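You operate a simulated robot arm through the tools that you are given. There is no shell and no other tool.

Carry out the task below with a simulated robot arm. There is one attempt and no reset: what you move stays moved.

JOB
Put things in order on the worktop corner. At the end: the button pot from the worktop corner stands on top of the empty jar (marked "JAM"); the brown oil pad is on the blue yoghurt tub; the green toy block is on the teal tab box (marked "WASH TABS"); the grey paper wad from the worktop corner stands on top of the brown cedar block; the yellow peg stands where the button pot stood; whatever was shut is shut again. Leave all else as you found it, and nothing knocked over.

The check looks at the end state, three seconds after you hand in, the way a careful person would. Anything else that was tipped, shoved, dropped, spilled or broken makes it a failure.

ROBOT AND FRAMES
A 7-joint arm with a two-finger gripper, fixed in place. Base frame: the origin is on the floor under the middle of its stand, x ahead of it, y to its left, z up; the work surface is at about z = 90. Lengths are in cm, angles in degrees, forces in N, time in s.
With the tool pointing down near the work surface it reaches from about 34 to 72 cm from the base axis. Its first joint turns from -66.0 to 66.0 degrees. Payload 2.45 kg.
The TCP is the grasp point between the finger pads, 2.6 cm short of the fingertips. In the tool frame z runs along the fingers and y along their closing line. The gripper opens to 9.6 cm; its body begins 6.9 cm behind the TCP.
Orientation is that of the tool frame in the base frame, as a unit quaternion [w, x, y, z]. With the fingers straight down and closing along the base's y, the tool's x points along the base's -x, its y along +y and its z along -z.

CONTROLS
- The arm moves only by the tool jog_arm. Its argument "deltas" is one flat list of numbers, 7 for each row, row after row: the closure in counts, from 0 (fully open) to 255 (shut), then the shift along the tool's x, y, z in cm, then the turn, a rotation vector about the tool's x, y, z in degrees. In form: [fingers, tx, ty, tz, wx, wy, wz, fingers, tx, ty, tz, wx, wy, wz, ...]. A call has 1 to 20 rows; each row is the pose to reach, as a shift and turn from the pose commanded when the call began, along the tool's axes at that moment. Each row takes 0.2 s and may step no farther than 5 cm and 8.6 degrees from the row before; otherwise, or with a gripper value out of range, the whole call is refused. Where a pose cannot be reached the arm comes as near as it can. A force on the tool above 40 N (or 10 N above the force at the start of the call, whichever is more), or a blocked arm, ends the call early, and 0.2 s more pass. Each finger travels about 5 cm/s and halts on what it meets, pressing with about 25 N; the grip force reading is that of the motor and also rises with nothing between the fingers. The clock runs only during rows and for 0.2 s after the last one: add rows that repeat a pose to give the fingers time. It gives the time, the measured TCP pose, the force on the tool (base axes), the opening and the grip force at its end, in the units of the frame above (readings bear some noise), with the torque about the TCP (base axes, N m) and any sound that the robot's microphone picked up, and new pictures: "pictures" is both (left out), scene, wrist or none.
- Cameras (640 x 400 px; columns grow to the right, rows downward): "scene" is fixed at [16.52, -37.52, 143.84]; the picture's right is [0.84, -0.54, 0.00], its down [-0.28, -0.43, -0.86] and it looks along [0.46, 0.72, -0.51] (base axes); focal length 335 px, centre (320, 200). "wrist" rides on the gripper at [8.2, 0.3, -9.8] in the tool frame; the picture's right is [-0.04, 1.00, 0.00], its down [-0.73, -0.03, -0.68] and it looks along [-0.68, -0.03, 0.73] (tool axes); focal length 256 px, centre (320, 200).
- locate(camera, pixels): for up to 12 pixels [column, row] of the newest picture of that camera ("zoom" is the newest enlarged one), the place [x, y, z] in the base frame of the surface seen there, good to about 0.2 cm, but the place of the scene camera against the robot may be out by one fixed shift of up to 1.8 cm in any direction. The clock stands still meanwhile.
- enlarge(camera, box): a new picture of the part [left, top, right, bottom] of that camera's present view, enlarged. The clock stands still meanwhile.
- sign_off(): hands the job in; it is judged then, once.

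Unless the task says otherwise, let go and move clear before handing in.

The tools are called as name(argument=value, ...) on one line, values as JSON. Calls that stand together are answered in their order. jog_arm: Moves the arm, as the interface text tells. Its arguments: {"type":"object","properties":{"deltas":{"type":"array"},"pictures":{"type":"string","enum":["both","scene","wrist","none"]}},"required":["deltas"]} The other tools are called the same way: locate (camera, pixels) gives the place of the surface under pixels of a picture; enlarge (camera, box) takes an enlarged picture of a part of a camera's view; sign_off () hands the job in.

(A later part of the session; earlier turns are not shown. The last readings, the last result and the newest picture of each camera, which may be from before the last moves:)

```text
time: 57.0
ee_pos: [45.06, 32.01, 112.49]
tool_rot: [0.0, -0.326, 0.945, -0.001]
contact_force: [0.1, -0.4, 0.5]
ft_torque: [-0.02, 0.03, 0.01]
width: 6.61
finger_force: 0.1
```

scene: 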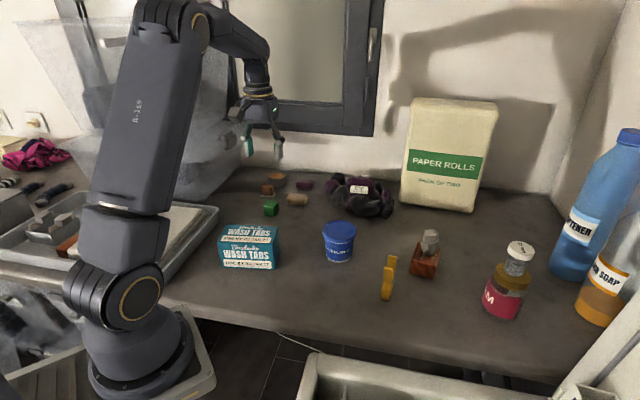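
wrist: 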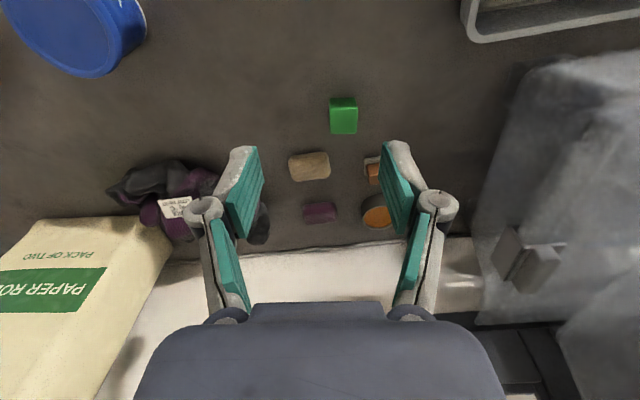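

The green block is at wrist (343,116). I zoom on the group and locate block, pad and the clear storage box for clearance.

enlarge(camera="wrist", box=[280, 80, 420, 240])

locate(camera="wrist", pixels=[[343, 122], [331, 110], [357, 110], [331, 133], [357, 133], [344, 98], [331, 99], [356, 98]])

locate(camera="scene", pixels=[[240, 130], [215, 185], [215, 130], [180, 170], [230, 160], [130, 80], [215, 40], [250, 230], [222, 230], [272, 244], [218, 210], [274, 229]])

```text
2.50 times, centred on (350, 160) of wrist
```

zoom: 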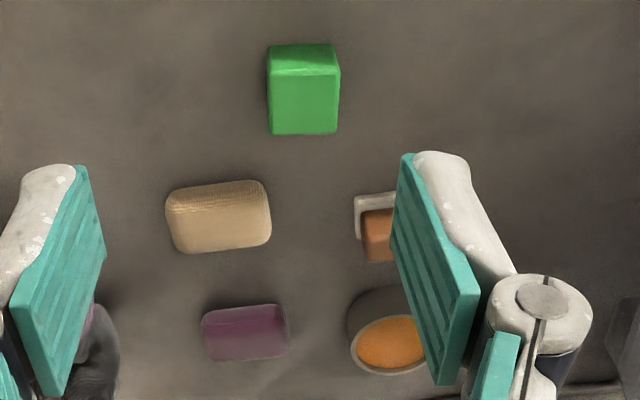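

```text
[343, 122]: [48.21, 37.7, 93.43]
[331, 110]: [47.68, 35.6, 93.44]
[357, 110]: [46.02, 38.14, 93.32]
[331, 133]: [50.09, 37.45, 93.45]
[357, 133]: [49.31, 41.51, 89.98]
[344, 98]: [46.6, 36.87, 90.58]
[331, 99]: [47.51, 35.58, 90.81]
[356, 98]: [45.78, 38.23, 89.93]
```

```text
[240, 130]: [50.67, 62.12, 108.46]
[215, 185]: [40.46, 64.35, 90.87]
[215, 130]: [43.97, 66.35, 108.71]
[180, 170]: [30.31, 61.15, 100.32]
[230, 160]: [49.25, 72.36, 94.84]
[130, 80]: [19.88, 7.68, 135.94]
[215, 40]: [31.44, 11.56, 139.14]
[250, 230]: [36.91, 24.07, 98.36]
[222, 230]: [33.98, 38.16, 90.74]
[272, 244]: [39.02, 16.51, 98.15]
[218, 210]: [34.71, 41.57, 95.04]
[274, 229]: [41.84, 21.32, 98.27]
```

The green block is about 3.2 cm, top 93.4, centre (48.1, 37.7), aligned with the current yaw. Now I measure the tab box's top.

enlarge(camera="scene", box=[205, 210, 295, 280])

locate(camera="scene", pixels=[[231, 225], [277, 227], [271, 243], [220, 240], [248, 234], [255, 226], [245, 241], [225, 232], [274, 236]])

```text
5.71 times, centred on (250, 245) of scene
```

zoom: 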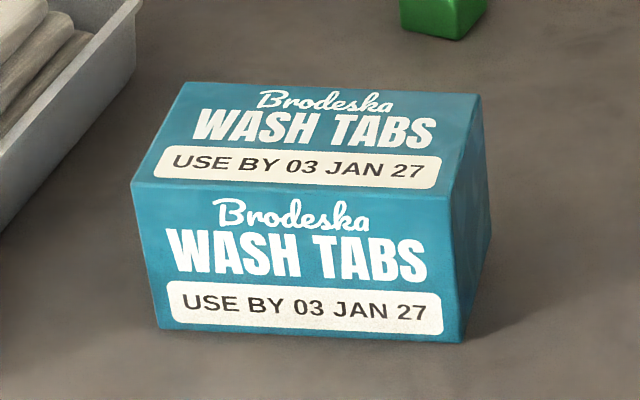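

```text
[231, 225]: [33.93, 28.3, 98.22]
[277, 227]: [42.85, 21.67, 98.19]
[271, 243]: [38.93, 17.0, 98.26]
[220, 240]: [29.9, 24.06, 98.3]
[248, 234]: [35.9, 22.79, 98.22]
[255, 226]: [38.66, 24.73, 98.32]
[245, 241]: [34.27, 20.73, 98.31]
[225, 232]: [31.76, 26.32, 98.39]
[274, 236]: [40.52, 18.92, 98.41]
```

The box top is at z≈97.5 centred near (35.2, 22.0). I hover over the green block at z≈103.

jog_arm(deltas=[80, -2, 0.9, 1, 0, 0, 0, 80, -4, 1.7, 3.5, 0, 0, 0, 80, -5.96, 2.57, 6.5, 0, 0, 0, 80, -5.96, 2.57, 9.4, 0, 0, 0, 80, -5.96, 2.57, 9.4, 0, 0, 0])

enlarge(camera="wrist", box=[260, 60, 440, 220])

```text
time: 58.2
ee_pos: [48.4, 37.87, 102.91]
tool_rot: [0.001, -0.326, 0.945, 0.0]
contact_force: [-0.1, -0.3, -0.3]
ft_torque: [0.0, 0.01, 0.02]
width: 6.55
finger_force: 0.1
```

scene: 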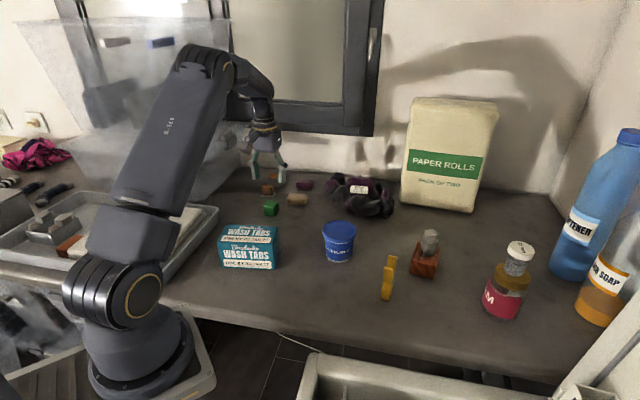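
wrist: 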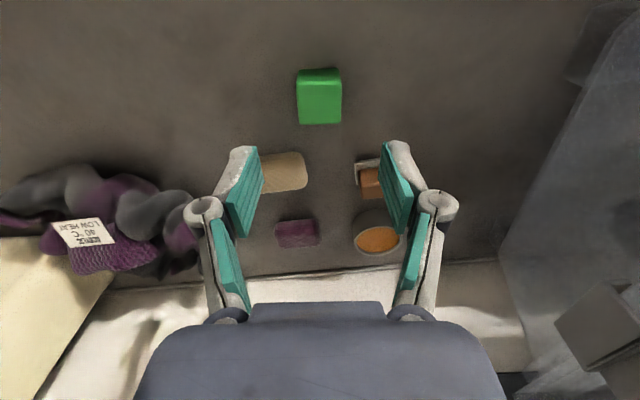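

```text
2.50 times, centred on (350, 140) of wrist
```

zoom: 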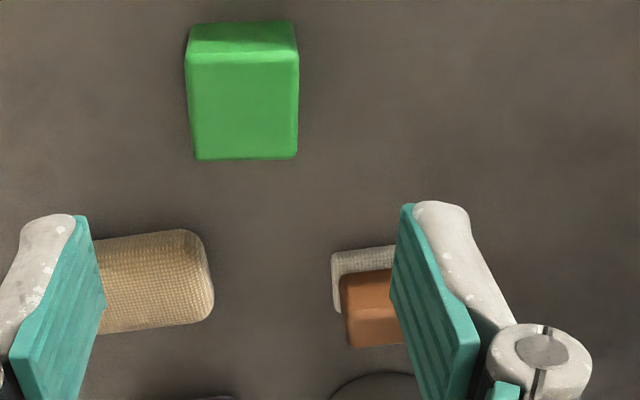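

The block sits centred at wrist (319,103). I check its located centre, then descend.

locate(camera="wrist", pixels=[[319, 103], [299, 88], [341, 88], [301, 122], [340, 122], [258, 170], [305, 165], [285, 155], [357, 168], [365, 180], [378, 170], [356, 185]])

```text
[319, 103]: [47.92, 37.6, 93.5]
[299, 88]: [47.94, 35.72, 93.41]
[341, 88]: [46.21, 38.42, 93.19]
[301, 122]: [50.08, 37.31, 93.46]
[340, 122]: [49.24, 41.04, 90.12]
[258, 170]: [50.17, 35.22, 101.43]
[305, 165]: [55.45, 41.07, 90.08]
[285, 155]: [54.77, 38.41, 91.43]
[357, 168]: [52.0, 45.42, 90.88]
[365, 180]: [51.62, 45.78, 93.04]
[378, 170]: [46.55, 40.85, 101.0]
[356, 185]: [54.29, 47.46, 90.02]
```

Block centre (47.95, 37.6). I descend to z≈93.3 around it.

jog_arm(deltas=[80, 0.1, 0, 3, 0, 0, 0, 80, 0.15, 0, 6, 0, 0, 0, 80, 0.15, 0, 8.5, 0, 0, 0, 80, 0.15, 0, 9.7, 0, 0, 0, 80, 0.15, 0, 9.7, 0, 0, 0, 120, 0.15, 0, 9.7, 0, 0, 0, 160, 0.15, 0, 9.7, 0, 0, 0, 200, 0.15, 0, 9.7, 0, 0, 0, 210, 0.15, 0, 9.7, 0, 0, 0, 210, 0.15, 0, 9.7, 0, 0, 0])

```text
time: 60.4
ee_pos: [48.26, 37.6, 93.17]
tool_rot: [0.0, -0.327, 0.945, -0.001]
contact_force: [-0.1, -0.6, 0.0]
ft_torque: [-0.03, -0.01, 0.01]
width: 3.27
finger_force: 24.8
```

scene: 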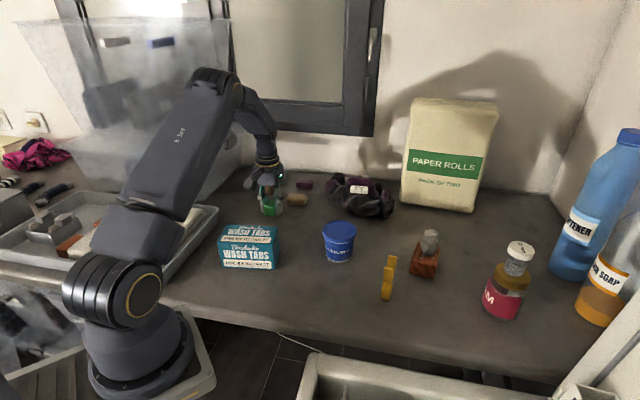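
wrist: 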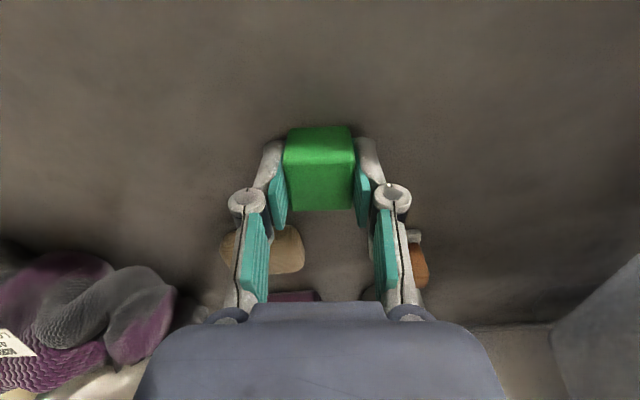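

Block is gripped (3.27 cm, 25 N). I lift it to z≈107.

jog_arm(deltas=[210, 0, 0, -1, 0, 0, 0, 210, 0, 0, -4, 0, 0, 0, 210, 0, 0, -8, 0, 0, 0, 210, 0, 0, -12, 0, 0, 0, 210, 0, 0, -14, 0, 0, 0, 210, 2.5, -0.56, -14, 0, 0, 0, 210, 6, -1.33, -14, 0, 0, 0, 210, 9.5, -2.11, -14, 0, 0, 0, 210, 13, -2.89, -14, 0, 0, 0, 210, 16.5, -3.67, -14, 0, 0, 0, 210, 19, -4.22, -14, 0, 0, 0, 210, 19.7, -4.38, -14, 0, 0, 0, 210, 19.7, -4.38, -14, 0, 0, 0])

```text
time: 63.2
ee_pos: [35.25, 22.07, 107.32]
tool_rot: [0.0, -0.326, 0.945, -0.001]
contact_force: [0.3, 0.4, -0.4]
ft_torque: [-0.01, 0.02, 0.02]
width: 3.28
finger_force: 25.2
```

scene: 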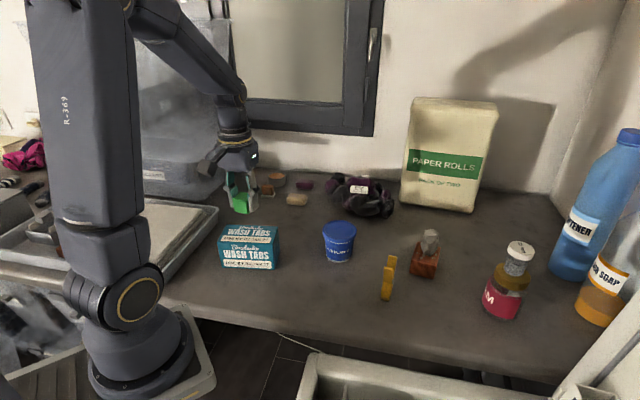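
wrist: 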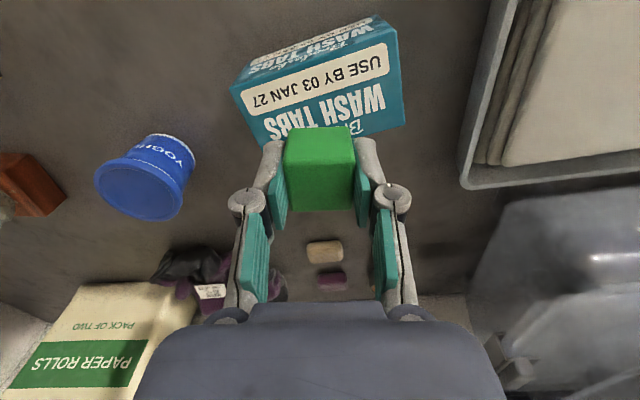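

The block hangs over the box; I zoom the wrist view to confirm the box top's corners relative to the TCP.

enlarge(camera="wrist", box=[220, 0, 420, 160])

locate(camera="wrist", pixels=[[235, 90], [389, 46], [402, 120], [258, 140], [320, 80], [238, 72], [392, 20]])

```text
2.50 times, centred on (320, 80) of wrist
```

zoom: 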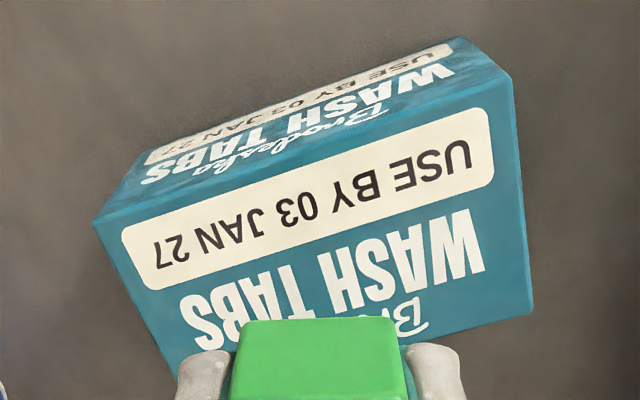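

```text
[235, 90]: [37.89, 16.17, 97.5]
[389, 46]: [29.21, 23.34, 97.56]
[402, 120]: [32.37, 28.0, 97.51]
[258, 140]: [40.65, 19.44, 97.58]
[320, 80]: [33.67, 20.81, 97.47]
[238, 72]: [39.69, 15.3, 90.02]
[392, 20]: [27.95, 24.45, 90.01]
```

Box top centre computes to (35.1, 22.1), matching the TCP. I descend to just above contact (z≈101.1).

jog_arm(deltas=[210, 0, 0, 2, 0, 0, 0, 210, 0, 0, 4.5, 0, 0, 0, 210, 0, 0, 5.8, 0, 0, 0, 210, 0, 0, 6.2, 0, 0, 0, 210, 0, 0, 6.2, 0, 0, 0], pictures="scene")

enlarge(camera="scene", box=[205, 190, 295, 280])

```text
time: 64.4
ee_pos: [35.25, 22.06, 101.13]
tool_rot: [0.0, -0.326, 0.945, 0.0]
contact_force: [0.1, 0.3, -0.4]
ft_torque: [-0.04, 0.02, 0.0]
width: 3.27
finger_force: 25.1
```

scene: 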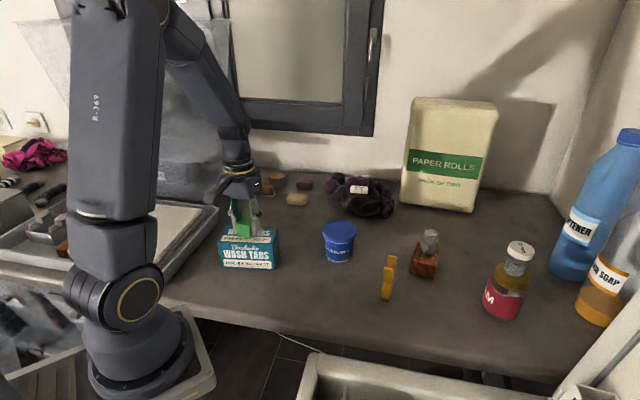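

```text
4.44 times, centred on (250, 235) of scene
```

zoom: 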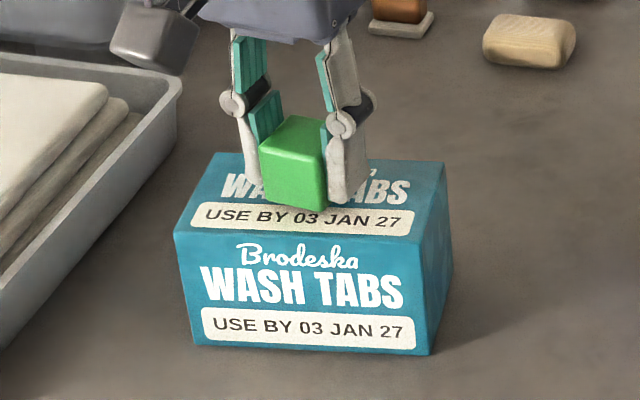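

The block hovers just above the middle of the box. I lower the last millimetres until contact.

jog_arm(deltas=[210, 0, 0, 0.12, 0, 0, 0, 210, 0, 0, 0.22, 0, 0, 0, 210, 0, 0, 0.3, 0, 0, 0, 210, 0, 0, 0.3, 0, 0, 0], pictures="none")

```text
time: 65.4
ee_pos: [35.16, 21.89, 100.7]
tool_rot: [0.0, -0.326, 0.945, 0.0]
contact_force: [-0.5, 0.4, -0.1]
ft_torque: [0.03, 0.02, 0.01]
width: 3.31
finger_force: 25.0
```

jog_arm(deltas=[210, 0, 0, 0.06, 0, 0, 0, 210, 0, 0, 0.12, 0, 0, 0, 210, 0, 0, 0.12, 0, 0, 0], pictures="none")

```text
time: 66.2
ee_pos: [35.28, 22.0, 100.63]
tool_rot: [0.0, -0.326, 0.945, 0.0]
contact_force: [0.4, 0.2, 0.6]
ft_torque: [0.04, 0.02, 0.0]
width: 3.27
finger_force: 25.1
```

jog_arm(deltas=[210, 0, 0, 0.05, 0, 0, 0, 210, 0, 0, 0.1, 0, 0, 0, 210, 0, 0, 0.14, 0, 0, 0, 210, 0, 0, 0.14, 0, 0, 0], pictures="none")

```text
time: 67.2
ee_pos: [35.33, 22.12, 100.58]
tool_rot: [0.001, -0.326, 0.945, 0.001]
contact_force: [2.9, -1.6, 19.7]
ft_torque: [-0.09, -0.12, 0.0]
width: 3.25
finger_force: 25.1
```

Contact (20 N). I ease up 1 mm, open the fingers, then rise.

jog_arm(deltas=[210, 0, 0, -0.08, 0, 0, 0, 180, 0, 0, -0.08, 0, 0, 0, 150, 0, 0, -0.08, 0, 0, 0, 120, 0, 0, -0.08, 0, 0, 0, 90, 0, 0, -0.08, 0, 0, 0, 90, 0, 0, -0.08, 0, 0, 0, 90, 0, 0, -2, 0, 0, 0, 90, 0, 0, -5, 0, 0, 0, 90, 0, 0, -9, 0, 0, 0, 90, 0, 0, -12, 0, 0, 0, 90, 0, 0, -12, 0, 0, 0])

enlarge(camera="scene", box=[205, 190, 295, 280])

```text
time: 69.6
ee_pos: [35.25, 22.2, 112.4]
tool_rot: [0.0, -0.327, 0.945, 0.0]
contact_force: [0.5, 0.0, 0.4]
ft_torque: [0.02, -0.01, 0.02]
width: 6.24
finger_force: 0.1
```

scene: 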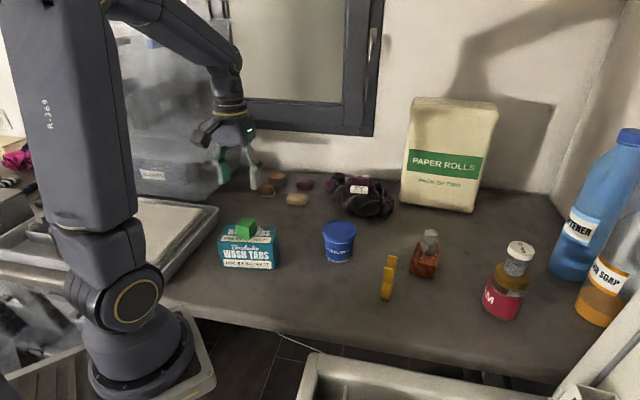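
wrist: 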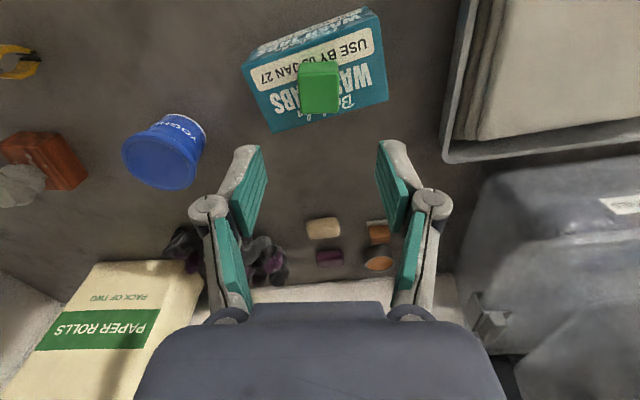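

```text
4.44 times, centred on (250, 235) of scene
```

zoom: 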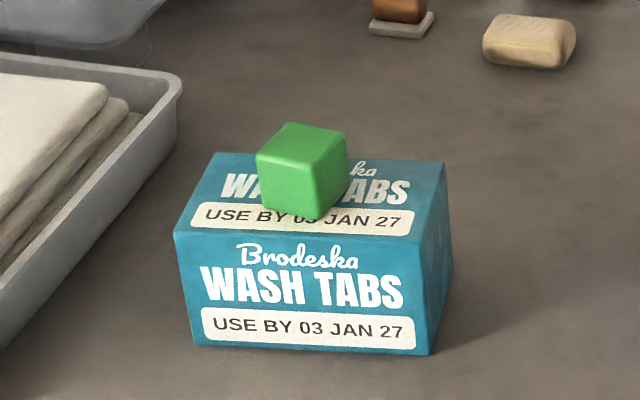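

The green block sits on the tab box. Now I move to inspect the suspected oil pad at (51.6, 45.8).

jog_arm(deltas=[90, -2, 0.6, 0, 0, 0, 0, 90, -5.5, 1.7, 0, 0, 0, 0, 90, -9, 2.8, 0, 0, 0, 0, 90, -12.5, 3.9, 0, 0, 0, 0, 90, -16, 4.9, 0, 0, 0, 0, 60, -19, 5.9, 1, 0, 0, 0, 20, -19.78, 6.1, 4, 0, 0, 0, 0, -19.78, 6.1, 5, 0, 0, 0, 0, -19.78, 6.1, 5, 0, 0, 0])

enlarge(camera="wrist", box=[280, 80, 420, 240])

```text
time: 71.6
ee_pos: [47.1, 38.99, 107.56]
tool_rot: [-0.001, -0.327, 0.945, 0.0]
contact_force: [0.1, -0.2, 0.2]
ft_torque: [-0.03, -0.02, 0.06]
width: 9.62
finger_force: 0.1
```

scene: 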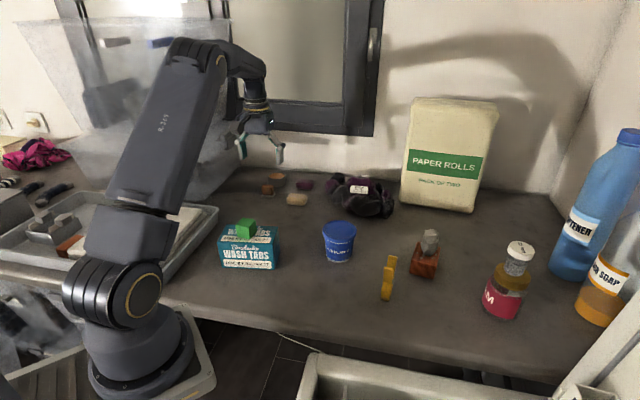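
wrist: 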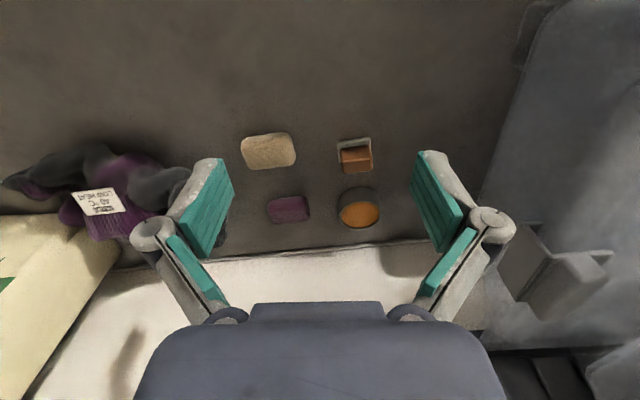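

```text
2.50 times, centred on (350, 160) of wrist
```

zoom: 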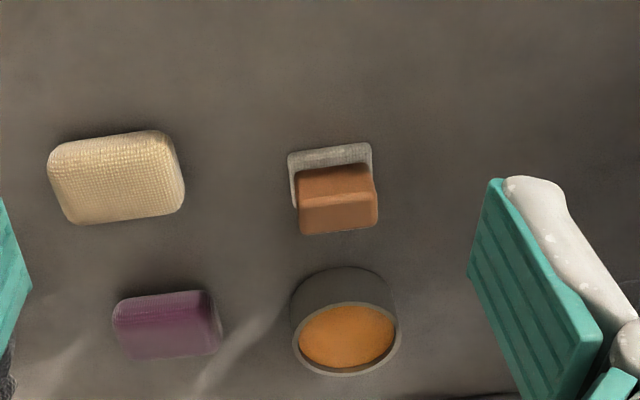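

I judge the brown-handled piece on the pale felt base at wrist (355,155) to be the oil pad. I locate its features to plan the grip.

enlarge(camera="wrist", box=[325, 125, 385, 185])

locate(camera="wrist", pixels=[[338, 142], [369, 138], [343, 150], [371, 147], [342, 158], [372, 156], [343, 173], [372, 171], [357, 165], [357, 153], [355, 141], [340, 155]])

enlarge(camera="scene", box=[255, 165, 310, 210])

```text
6.67 times, centred on (355, 155) of wrist
```

zoom: 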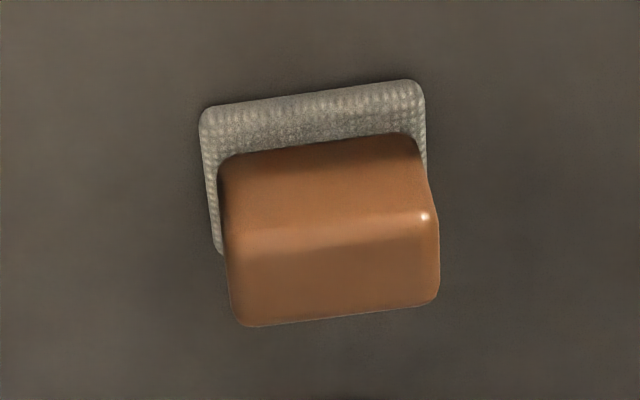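

```text
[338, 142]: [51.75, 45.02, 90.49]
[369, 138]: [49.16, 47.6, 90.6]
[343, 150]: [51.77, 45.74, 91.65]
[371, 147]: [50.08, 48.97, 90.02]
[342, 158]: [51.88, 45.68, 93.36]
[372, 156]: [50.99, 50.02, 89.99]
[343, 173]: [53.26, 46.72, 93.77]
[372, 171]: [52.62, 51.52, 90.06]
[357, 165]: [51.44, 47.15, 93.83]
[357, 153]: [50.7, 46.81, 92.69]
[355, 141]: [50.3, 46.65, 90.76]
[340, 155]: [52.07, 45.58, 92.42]
```

```text
8.89 times, centred on (282, 188) of scene
```

zoom: 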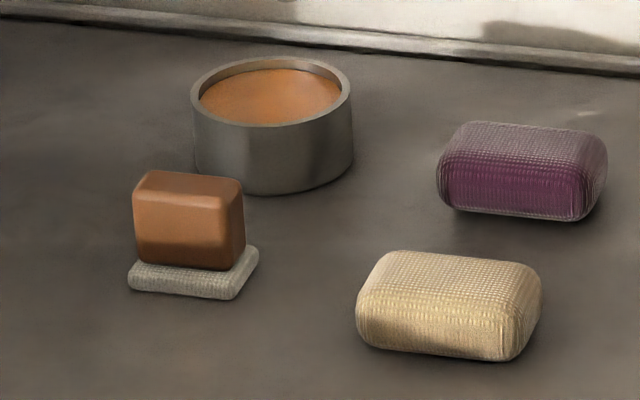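

The felt-based pad with brown grip: top z 93.8, grip about 3.4 cm long, centre (51.4, 47.2), yaw ≈45°. I turn 7° more and hover above it with fingers partly open.

jog_arm(deltas=[30, -3, 1.3, 0, 0, 0, -3, 60, -6, 2.6, 1, 0, 0, -7, 70, -8.49, 3.7, 3, 0, 0, -7, 70, -8.49, 3.7, 5, 0, 0, -7, 70, -8.49, 3.7, 5, 0, 0, -7])

enlarge(camera="wrist", box=[270, 50, 380, 150])

```text
time: 72.8
ee_pos: [50.98, 46.49, 102.27]
tool_rot: [0.001, -0.384, 0.923, 0.0]
contact_force: [-0.2, -0.5, -0.3]
ft_torque: [-0.03, -0.02, -0.01]
width: 6.97
finger_force: 0.0
out of reach, approached as far as the arm can: row 3, 4, 5
```

scene: 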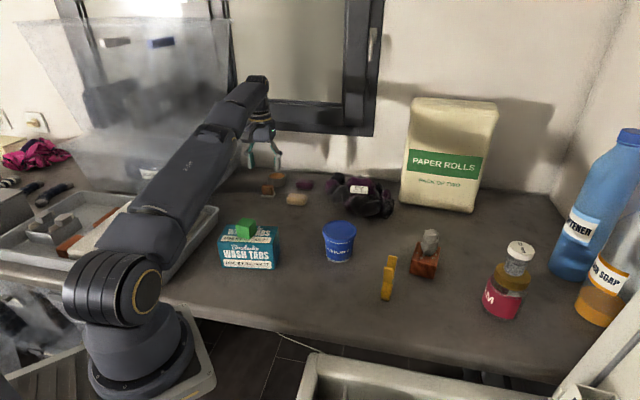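
wrist: 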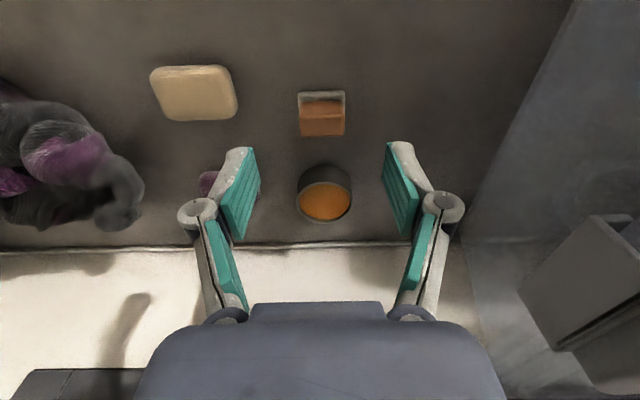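

```text
4.00 times, centred on (325, 100) of wrist
```

zoom: 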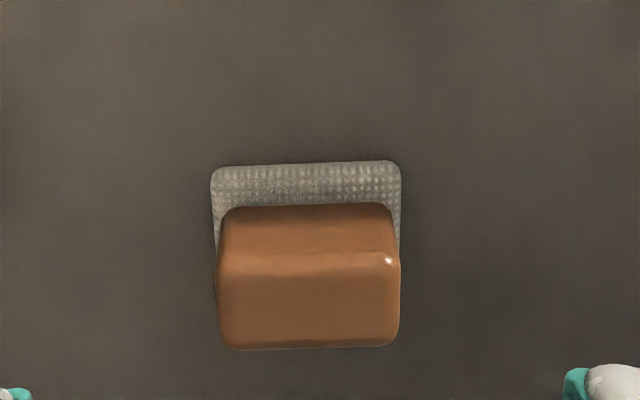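

The upright tool stopped at radius 69.0, about 0.8 cm short of the pad's centre. I try again lower (z≈98, still above the pad) to see whether reach improves.

jog_arm(deltas=[70, 0, 0.15, 2, 0, 0, 0, 70, -0.4, 0.15, 4, 0, 0, 0, 70, -0.8, 0.15, 4, 0, 0, 0, 70, -0.8, 0.15, 4, 0, 0, 0])

locate(camera="scene", pixels=[[120, 285], [90, 265], [210, 130], [257, 85]])

```text
time: 73.8
ee_pos: [51.21, 47.04, 98.35]
tool_rot: [0.0, -0.383, 0.924, 0.0]
contact_force: [-0.1, 0.0, 0.3]
ft_torque: [0.03, -0.01, -0.02]
width: 6.97
finger_force: 0.1
```

scene: 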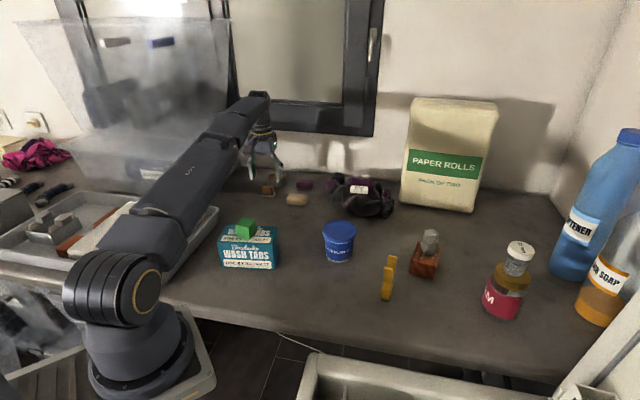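
wrist: 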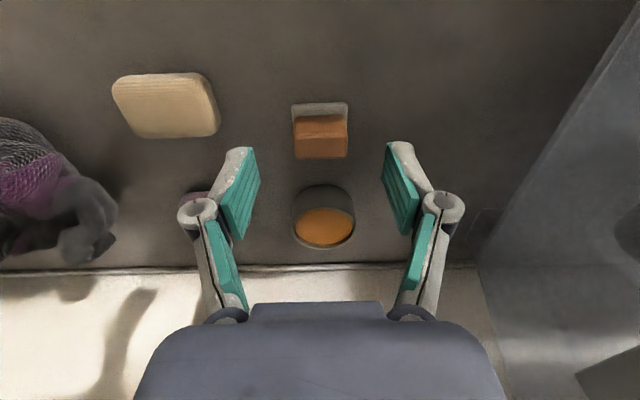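

```text
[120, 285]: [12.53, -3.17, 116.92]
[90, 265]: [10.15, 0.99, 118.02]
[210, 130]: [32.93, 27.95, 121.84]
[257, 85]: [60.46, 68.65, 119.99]
```

Lower down it reaches (51.2, 47.0). I zoom to check the pad's alignment under the fingers.

enlarge(camera="wrist", box=[265, 80, 385, 180])

locate(camera="wrist", pixels=[[321, 147], [296, 147], [345, 147], [321, 138], [321, 156], [298, 130], [345, 128], [300, 110], [343, 110], [321, 190], [298, 200]])

```text
4.00 times, centred on (325, 130) of wrist
```

zoom: 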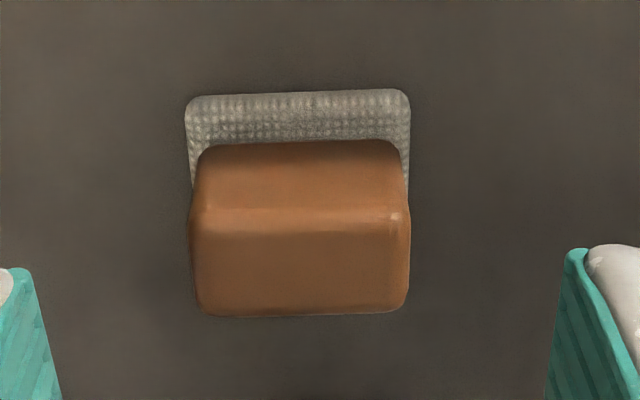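

```text
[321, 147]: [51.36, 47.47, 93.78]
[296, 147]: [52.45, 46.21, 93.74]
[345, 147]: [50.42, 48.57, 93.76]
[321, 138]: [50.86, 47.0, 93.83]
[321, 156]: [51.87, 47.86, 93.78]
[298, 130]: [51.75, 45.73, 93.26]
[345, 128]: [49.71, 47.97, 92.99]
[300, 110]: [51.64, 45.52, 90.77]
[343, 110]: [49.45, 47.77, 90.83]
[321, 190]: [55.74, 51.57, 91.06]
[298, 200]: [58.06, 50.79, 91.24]
```

Pad centre ≈ (51.35, 47.4), well lined up. I nudge outward 0.25 cm, turn 2° more, descend to z≈93.8 and close on the brown grip.

jog_arm(deltas=[70, -0.25, 0.05, 1.5, 0, 0, -1, 70, -0.25, 0.05, 3, 0, 0, -2, 70, -0.25, 0.05, 4.5, 0, 0, -2, 70, -0.25, 0.05, 4.5, 0, 0, -2])

enlarge(camera="wrist", box=[200, 90, 440, 260])

```text
time: 74.8
ee_pos: [51.35, 47.26, 93.88]
tool_rot: [0.001, -0.399, 0.917, 0.0]
contact_force: [-0.5, -0.2, -0.3]
ft_torque: [-0.02, 0.0, 0.03]
width: 6.94
finger_force: 0.1
```

scene: 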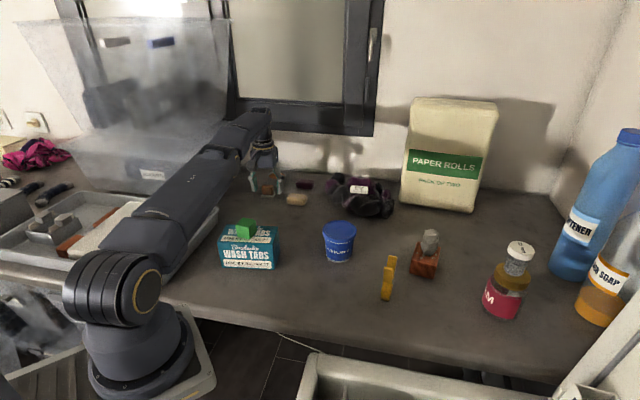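
wrist: 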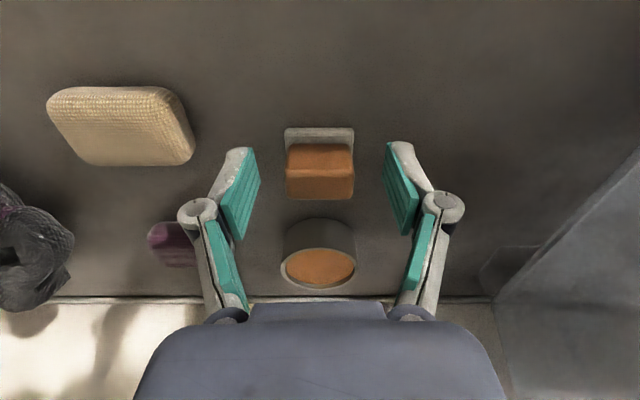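

```text
2.35 times, centred on (320, 175) of wrist
```

zoom: 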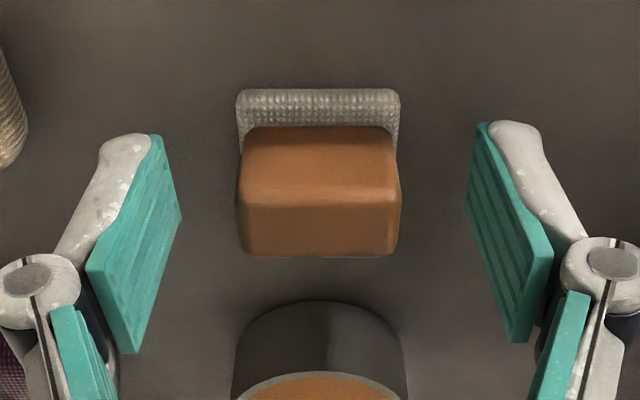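

Well aligned between the pads. I close on the brown grip.

jog_arm(deltas=[110, 0, 0, 0, 0, 0, 0, 150, 0, 0, 0, 0, 0, 0, 190, 0, 0, 0, 0, 0, 0, 210, 0, 0, 0, 0, 0, 0, 210, 0, 0, 0, 0, 0, 0, 210, 0, 0, 0, 0, 0, 0])

enlarge(camera="wrist", box=[200, 90, 440, 260])

```text
time: 76.2
ee_pos: [51.47, 47.29, 93.88]
tool_rot: [0.0, -0.399, 0.917, 0.0]
contact_force: [0.3, -0.4, 0.7]
ft_torque: [0.0, -0.02, -0.03]
width: 3.5
finger_force: 24.7
```

scene: 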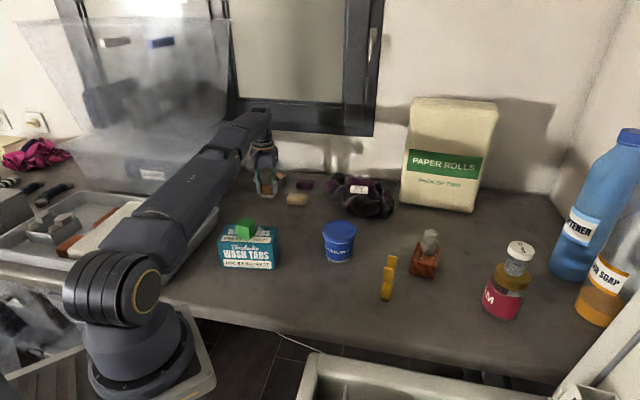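
wrist: 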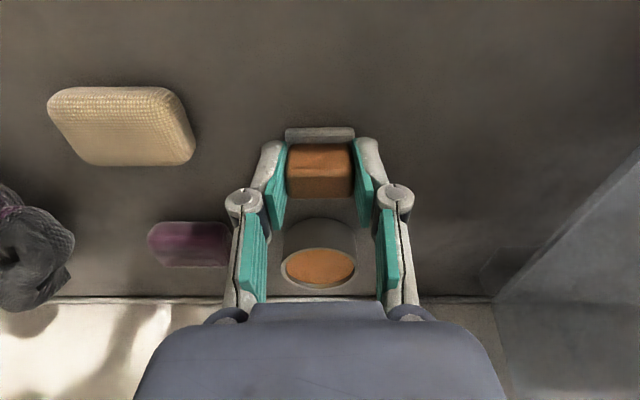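

```text
2.35 times, centred on (320, 175) of wrist
```

zoom: 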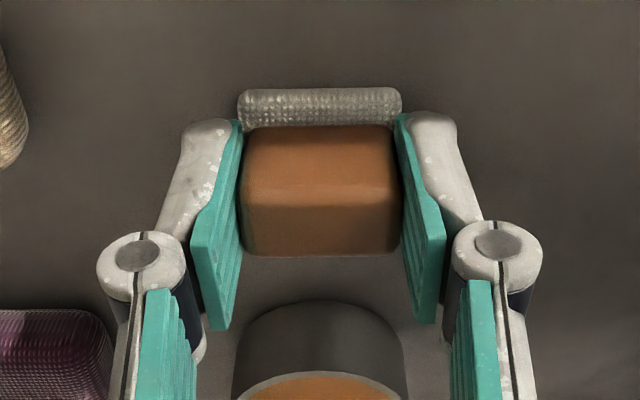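

Firm grip (3.5 cm, 25 N). I lift slightly, then up and inward to stay within reach.

jog_arm(deltas=[210, 0, 0, -0.5, 0, 0, 0, 210, 0.2, 0, -2, 0, 0, 0, 210, 1, 0, -4, 0, 0, 0, 210, 3, 0, -7, 0, 0, 0, 210, 6, 0, -10, 0, 0, 0, 210, 9, 0, -13, 0, 0, 0, 210, 10, 0, -14, 0, 0, 0, 210, 10, 0, -14, 0, 0, 0])

```text
time: 78.0
ee_pos: [44.6, 40.08, 107.51]
tool_rot: [0.0, -0.4, 0.917, 0.001]
contact_force: [0.4, 1.1, -0.9]
ft_torque: [0.02, 0.01, -0.01]
width: 3.49
finger_force: 24.8
```

scene: 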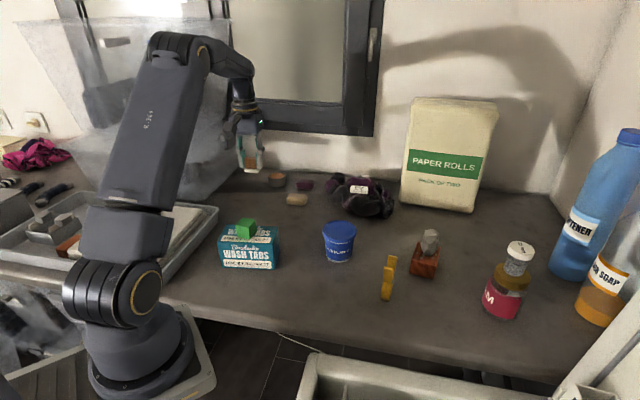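
wrist: 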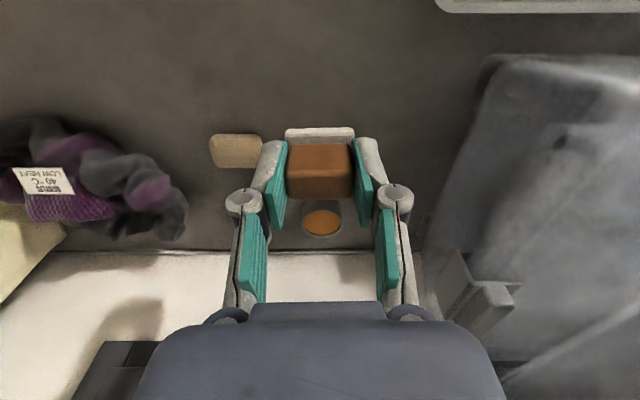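

The whole pad came along. I measure the tub lid's centre from the scene camera before carrying.

enlarge(camera="scene", box=[310, 210, 370, 270])

locate(camera="zoom", pixels=[[320, 120]])

```text
6.67 times, centred on (340, 240) of scene
```

zoom: 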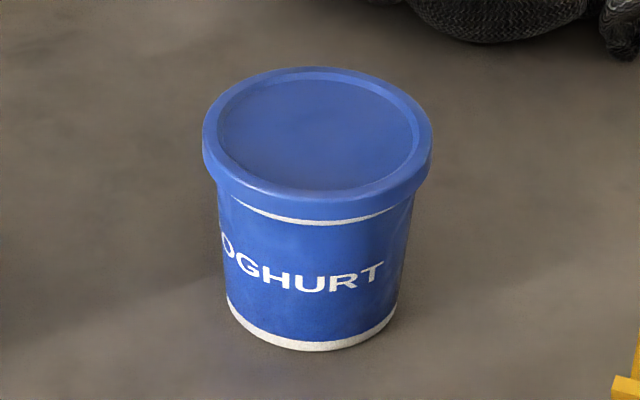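

```text
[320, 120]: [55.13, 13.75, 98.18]
```

The lid has a raised rim; I locate rim and inner disc edges.

locate(camera="zoom", pixels=[[210, 128], [425, 142], [325, 71], [308, 191], [318, 133], [230, 130], [405, 138], [320, 90], [312, 178], [265, 85], [385, 180], [250, 175]])

```text
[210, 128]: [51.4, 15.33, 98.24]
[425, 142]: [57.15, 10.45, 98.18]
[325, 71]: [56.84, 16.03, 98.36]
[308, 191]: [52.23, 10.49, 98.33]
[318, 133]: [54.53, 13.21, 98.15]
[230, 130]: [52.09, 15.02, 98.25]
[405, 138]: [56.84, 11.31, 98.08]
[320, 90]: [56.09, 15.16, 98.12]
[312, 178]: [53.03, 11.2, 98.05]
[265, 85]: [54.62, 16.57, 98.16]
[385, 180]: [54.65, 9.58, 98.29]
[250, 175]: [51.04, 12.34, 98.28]
```

Lid centre works out to about (53.55, 12.45) in the robot frame, top ≈97.3. I carry the pad over it.

jog_arm(deltas=[210, 1, -1.8, 0, 0, 0, 0, 210, 2.7, -4.9, 0, 0, 0, 0, 210, 4.6, -8.3, 0, 0, 0, 0, 210, 6.5, -11.7, 0, 0, 0, 0, 210, 8.4, -15.1, 0, 0, 0, 0, 210, 10.3, -18.5, 0, 0, 0, 0, 210, 12.2, -22, 0, 0, 0, 0, 210, 13.5, -24.3, 0, 0, 0, 0, 210, 14.07, -25.37, 0, 0, 0, 0, 210, 14.07, -25.37, 0, 0, 0, 0])

enlarge(camera="wrist", box=[240, 40, 400, 220])

```text
time: 80.2
ee_pos: [53.67, 12.33, 107.85]
tool_rot: [0.0, -0.4, 0.917, 0.0]
contact_force: [-0.1, -0.4, -0.4]
ft_torque: [-0.01, 0.04, 0.02]
width: 3.47
finger_force: 24.9
```

scene: 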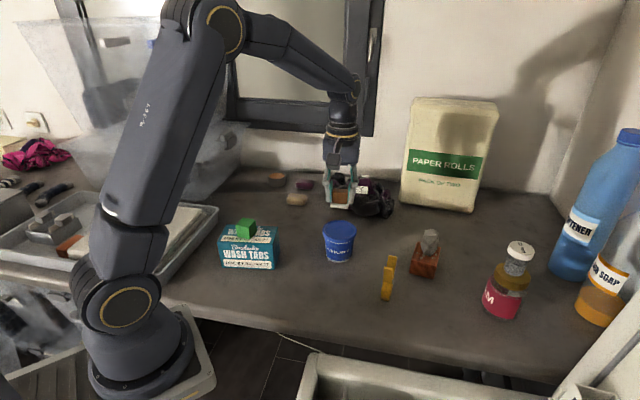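
wrist: 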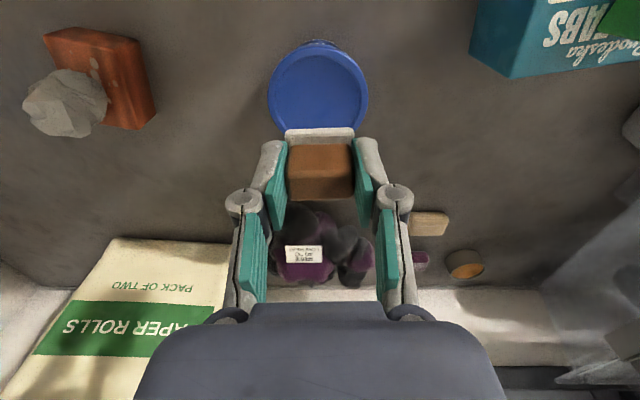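

```text
2.22 times, centred on (320, 130) of wrist
```

zoom: 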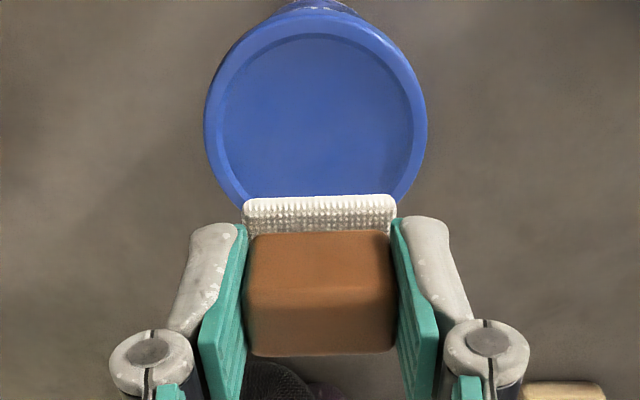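

I verify the lid centre with the wrist camera: rim edges at (270,94), (367,94) and near rim (318,50).

locate(camera="wrist", pixels=[[271, 94], [366, 94], [318, 50], [318, 90], [282, 70], [355, 70], [290, 60], [346, 60], [275, 110], [362, 110], [320, 120]])

```text
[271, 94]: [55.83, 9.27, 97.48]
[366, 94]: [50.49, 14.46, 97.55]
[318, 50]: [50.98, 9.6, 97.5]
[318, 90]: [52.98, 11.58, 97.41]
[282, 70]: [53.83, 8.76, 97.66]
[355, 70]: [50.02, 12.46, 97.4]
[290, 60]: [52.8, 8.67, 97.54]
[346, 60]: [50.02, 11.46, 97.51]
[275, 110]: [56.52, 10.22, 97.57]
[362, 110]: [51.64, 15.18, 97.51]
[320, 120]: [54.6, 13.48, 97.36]
```

Lid centre fits (53.5, 12.2), radius 3.6, inner disc z 97.36. I correct 0.2 cm and descend to just above.

jog_arm(deltas=[210, 0.21, -0.06, 2, 0, 0, 0, 210, 0.21, -0.06, 4.5, 0, 0, 0, 210, 0.21, -0.06, 5.8, 0, 0, 0, 210, 0.21, -0.06, 6.2, 0, 0, 0, 210, 0.21, -0.06, 6.2, 0, 0, 0])

enlarge(camera="scene", box=[300, 190, 380, 270])

```text
time: 81.4
ee_pos: [53.48, 12.18, 101.6]
tool_rot: [0.0, -0.4, 0.917, 0.0]
contact_force: [-0.6, -0.3, -1.0]
ft_torque: [-0.03, -0.01, 0.02]
width: 3.51
finger_force: 24.8
```

scene: 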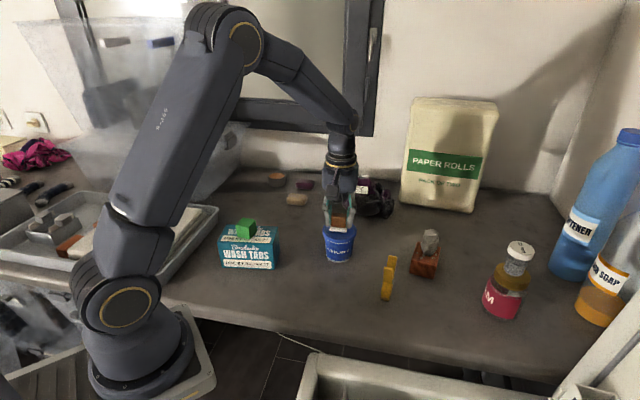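
wrist: 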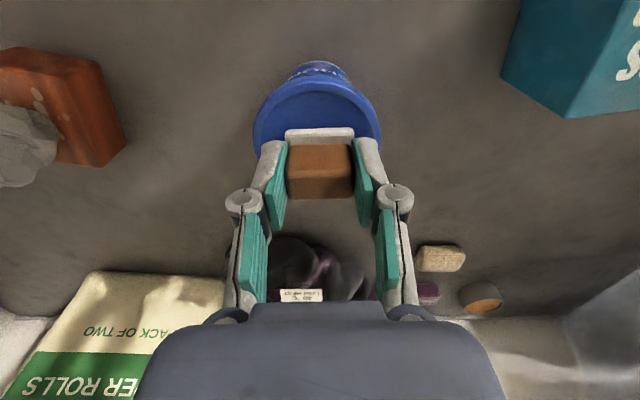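

```text
5.00 times, centred on (340, 230) of scene
```

zoom: 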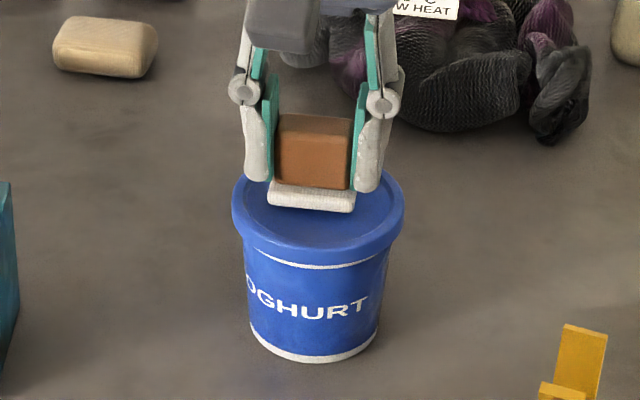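

The felt base hovers just above the lid's middle. I lower slowly to contact.

jog_arm(deltas=[210, 0, 0, 0.12, 0, 0, 0, 210, 0, 0, 0.24, 0, 0, 0, 210, 0, 0, 0.34, 0, 0, 0, 210, 0, 0, 0.34, 0, 0, 0], pictures="none")

```text
time: 82.4
ee_pos: [53.63, 12.28, 101.36]
tool_rot: [0.002, -0.399, 0.917, 0.0]
contact_force: [-2.8, 0.7, 18.4]
ft_torque: [0.04, 0.17, 0.02]
width: 3.49
finger_force: 24.9
```

Contact (18 N). I ease up 1 mm, open, and check.

jog_arm(deltas=[210, 0, 0, -0.08, 0, 0, 0, 180, 0, 0, -0.08, 0, 0, 0, 150, 0, 0, -0.08, 0, 0, 0, 120, 0, 0, -0.08, 0, 0, 0, 90, 0, 0, -0.08, 0, 0, 0, 90, 0, 0, -0.08, 0, 0, 0])

enlarge(camera="scene", box=[300, 190, 380, 270])

```text
time: 83.8
ee_pos: [53.55, 12.19, 101.37]
tool_rot: [0.0, -0.399, 0.917, 0.0]
contact_force: [-0.3, 0.4, 0.2]
ft_torque: [0.02, 0.02, 0.01]
width: 6.21
finger_force: 0.0
```

scene: 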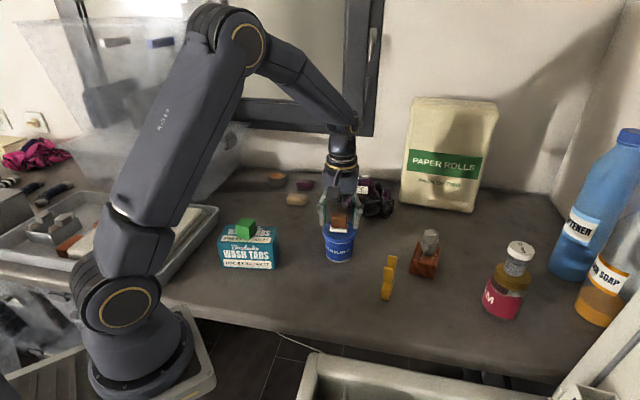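
wrist: 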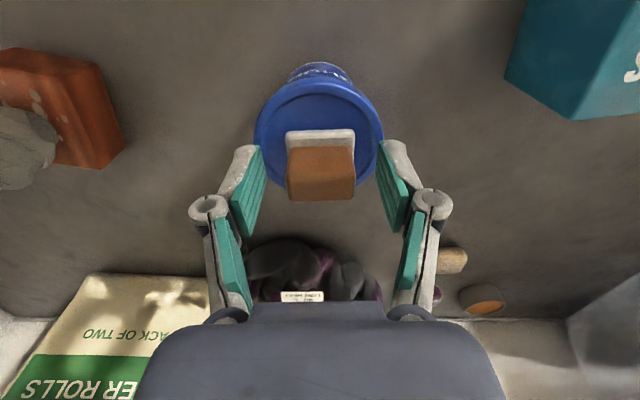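

```text
5.00 times, centred on (340, 230) of scene
```

zoom: 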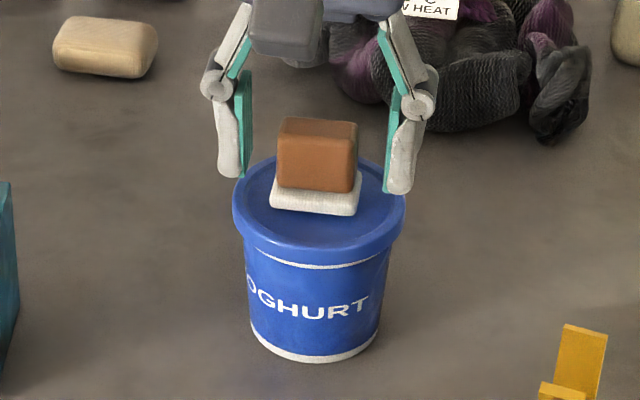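

The pad sits flat on the tub lid. I rise straight up 14 cm and move clear, then review the whole scene.

jog_arm(deltas=[90, 0, 0, -1.5, 0, 0, 0, 90, 0, 0, -4.5, 0, 0, 0, 90, 0, 0, -8.5, 0, 0, 0, 90, 0, 0, -12.5, 0, 0, 0, 90, 0, 0, -16, 0, 0, 0, 90, 0, 0, -19, 0, 0, 0, 90, 0, 0, -19, 0, 0, 0])

enlarge(camera="scene", box=[200, 160, 420, 310])

enlarge(camera="scene", box=[360, 210, 640, 390])

```text
time: 85.4
ee_pos: [53.42, 12.28, 120.43]
tool_rot: [0.0, -0.399, 0.917, 0.0]
contact_force: [0.0, 0.4, 0.1]
ft_torque: [0.01, -0.04, -0.04]
width: 6.2
finger_force: 0.1
```

scene: 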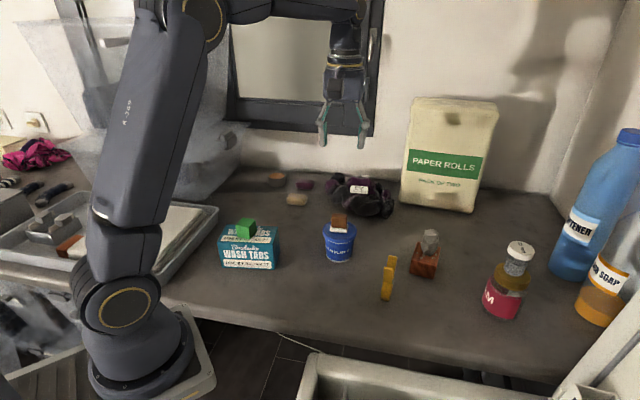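
wrist: 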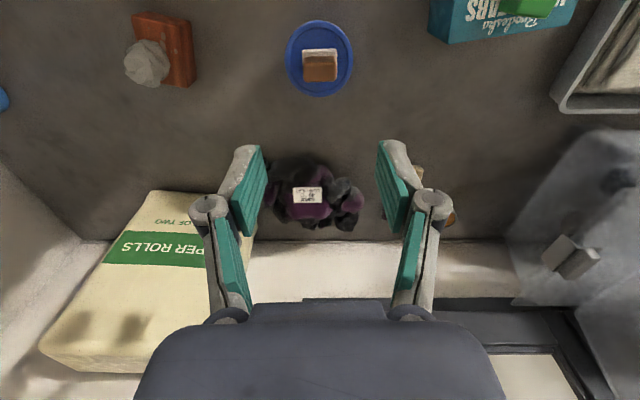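

```text
2.67 times, centred on (310, 235) of scene
```

zoom: 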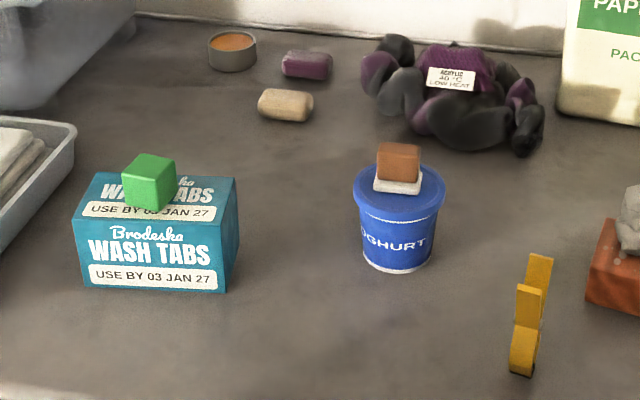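

```text
2.22 times, centred on (500, 300) of scene
```

zoom: 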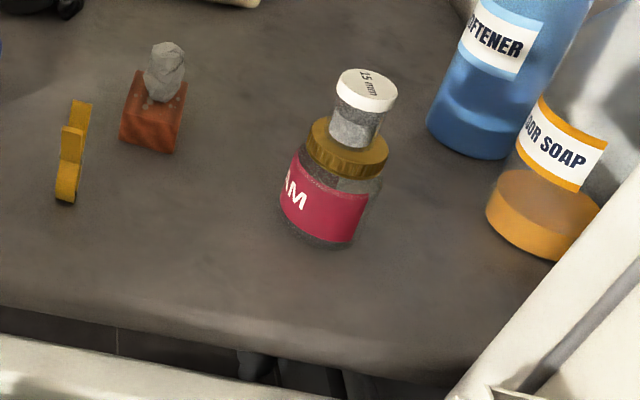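

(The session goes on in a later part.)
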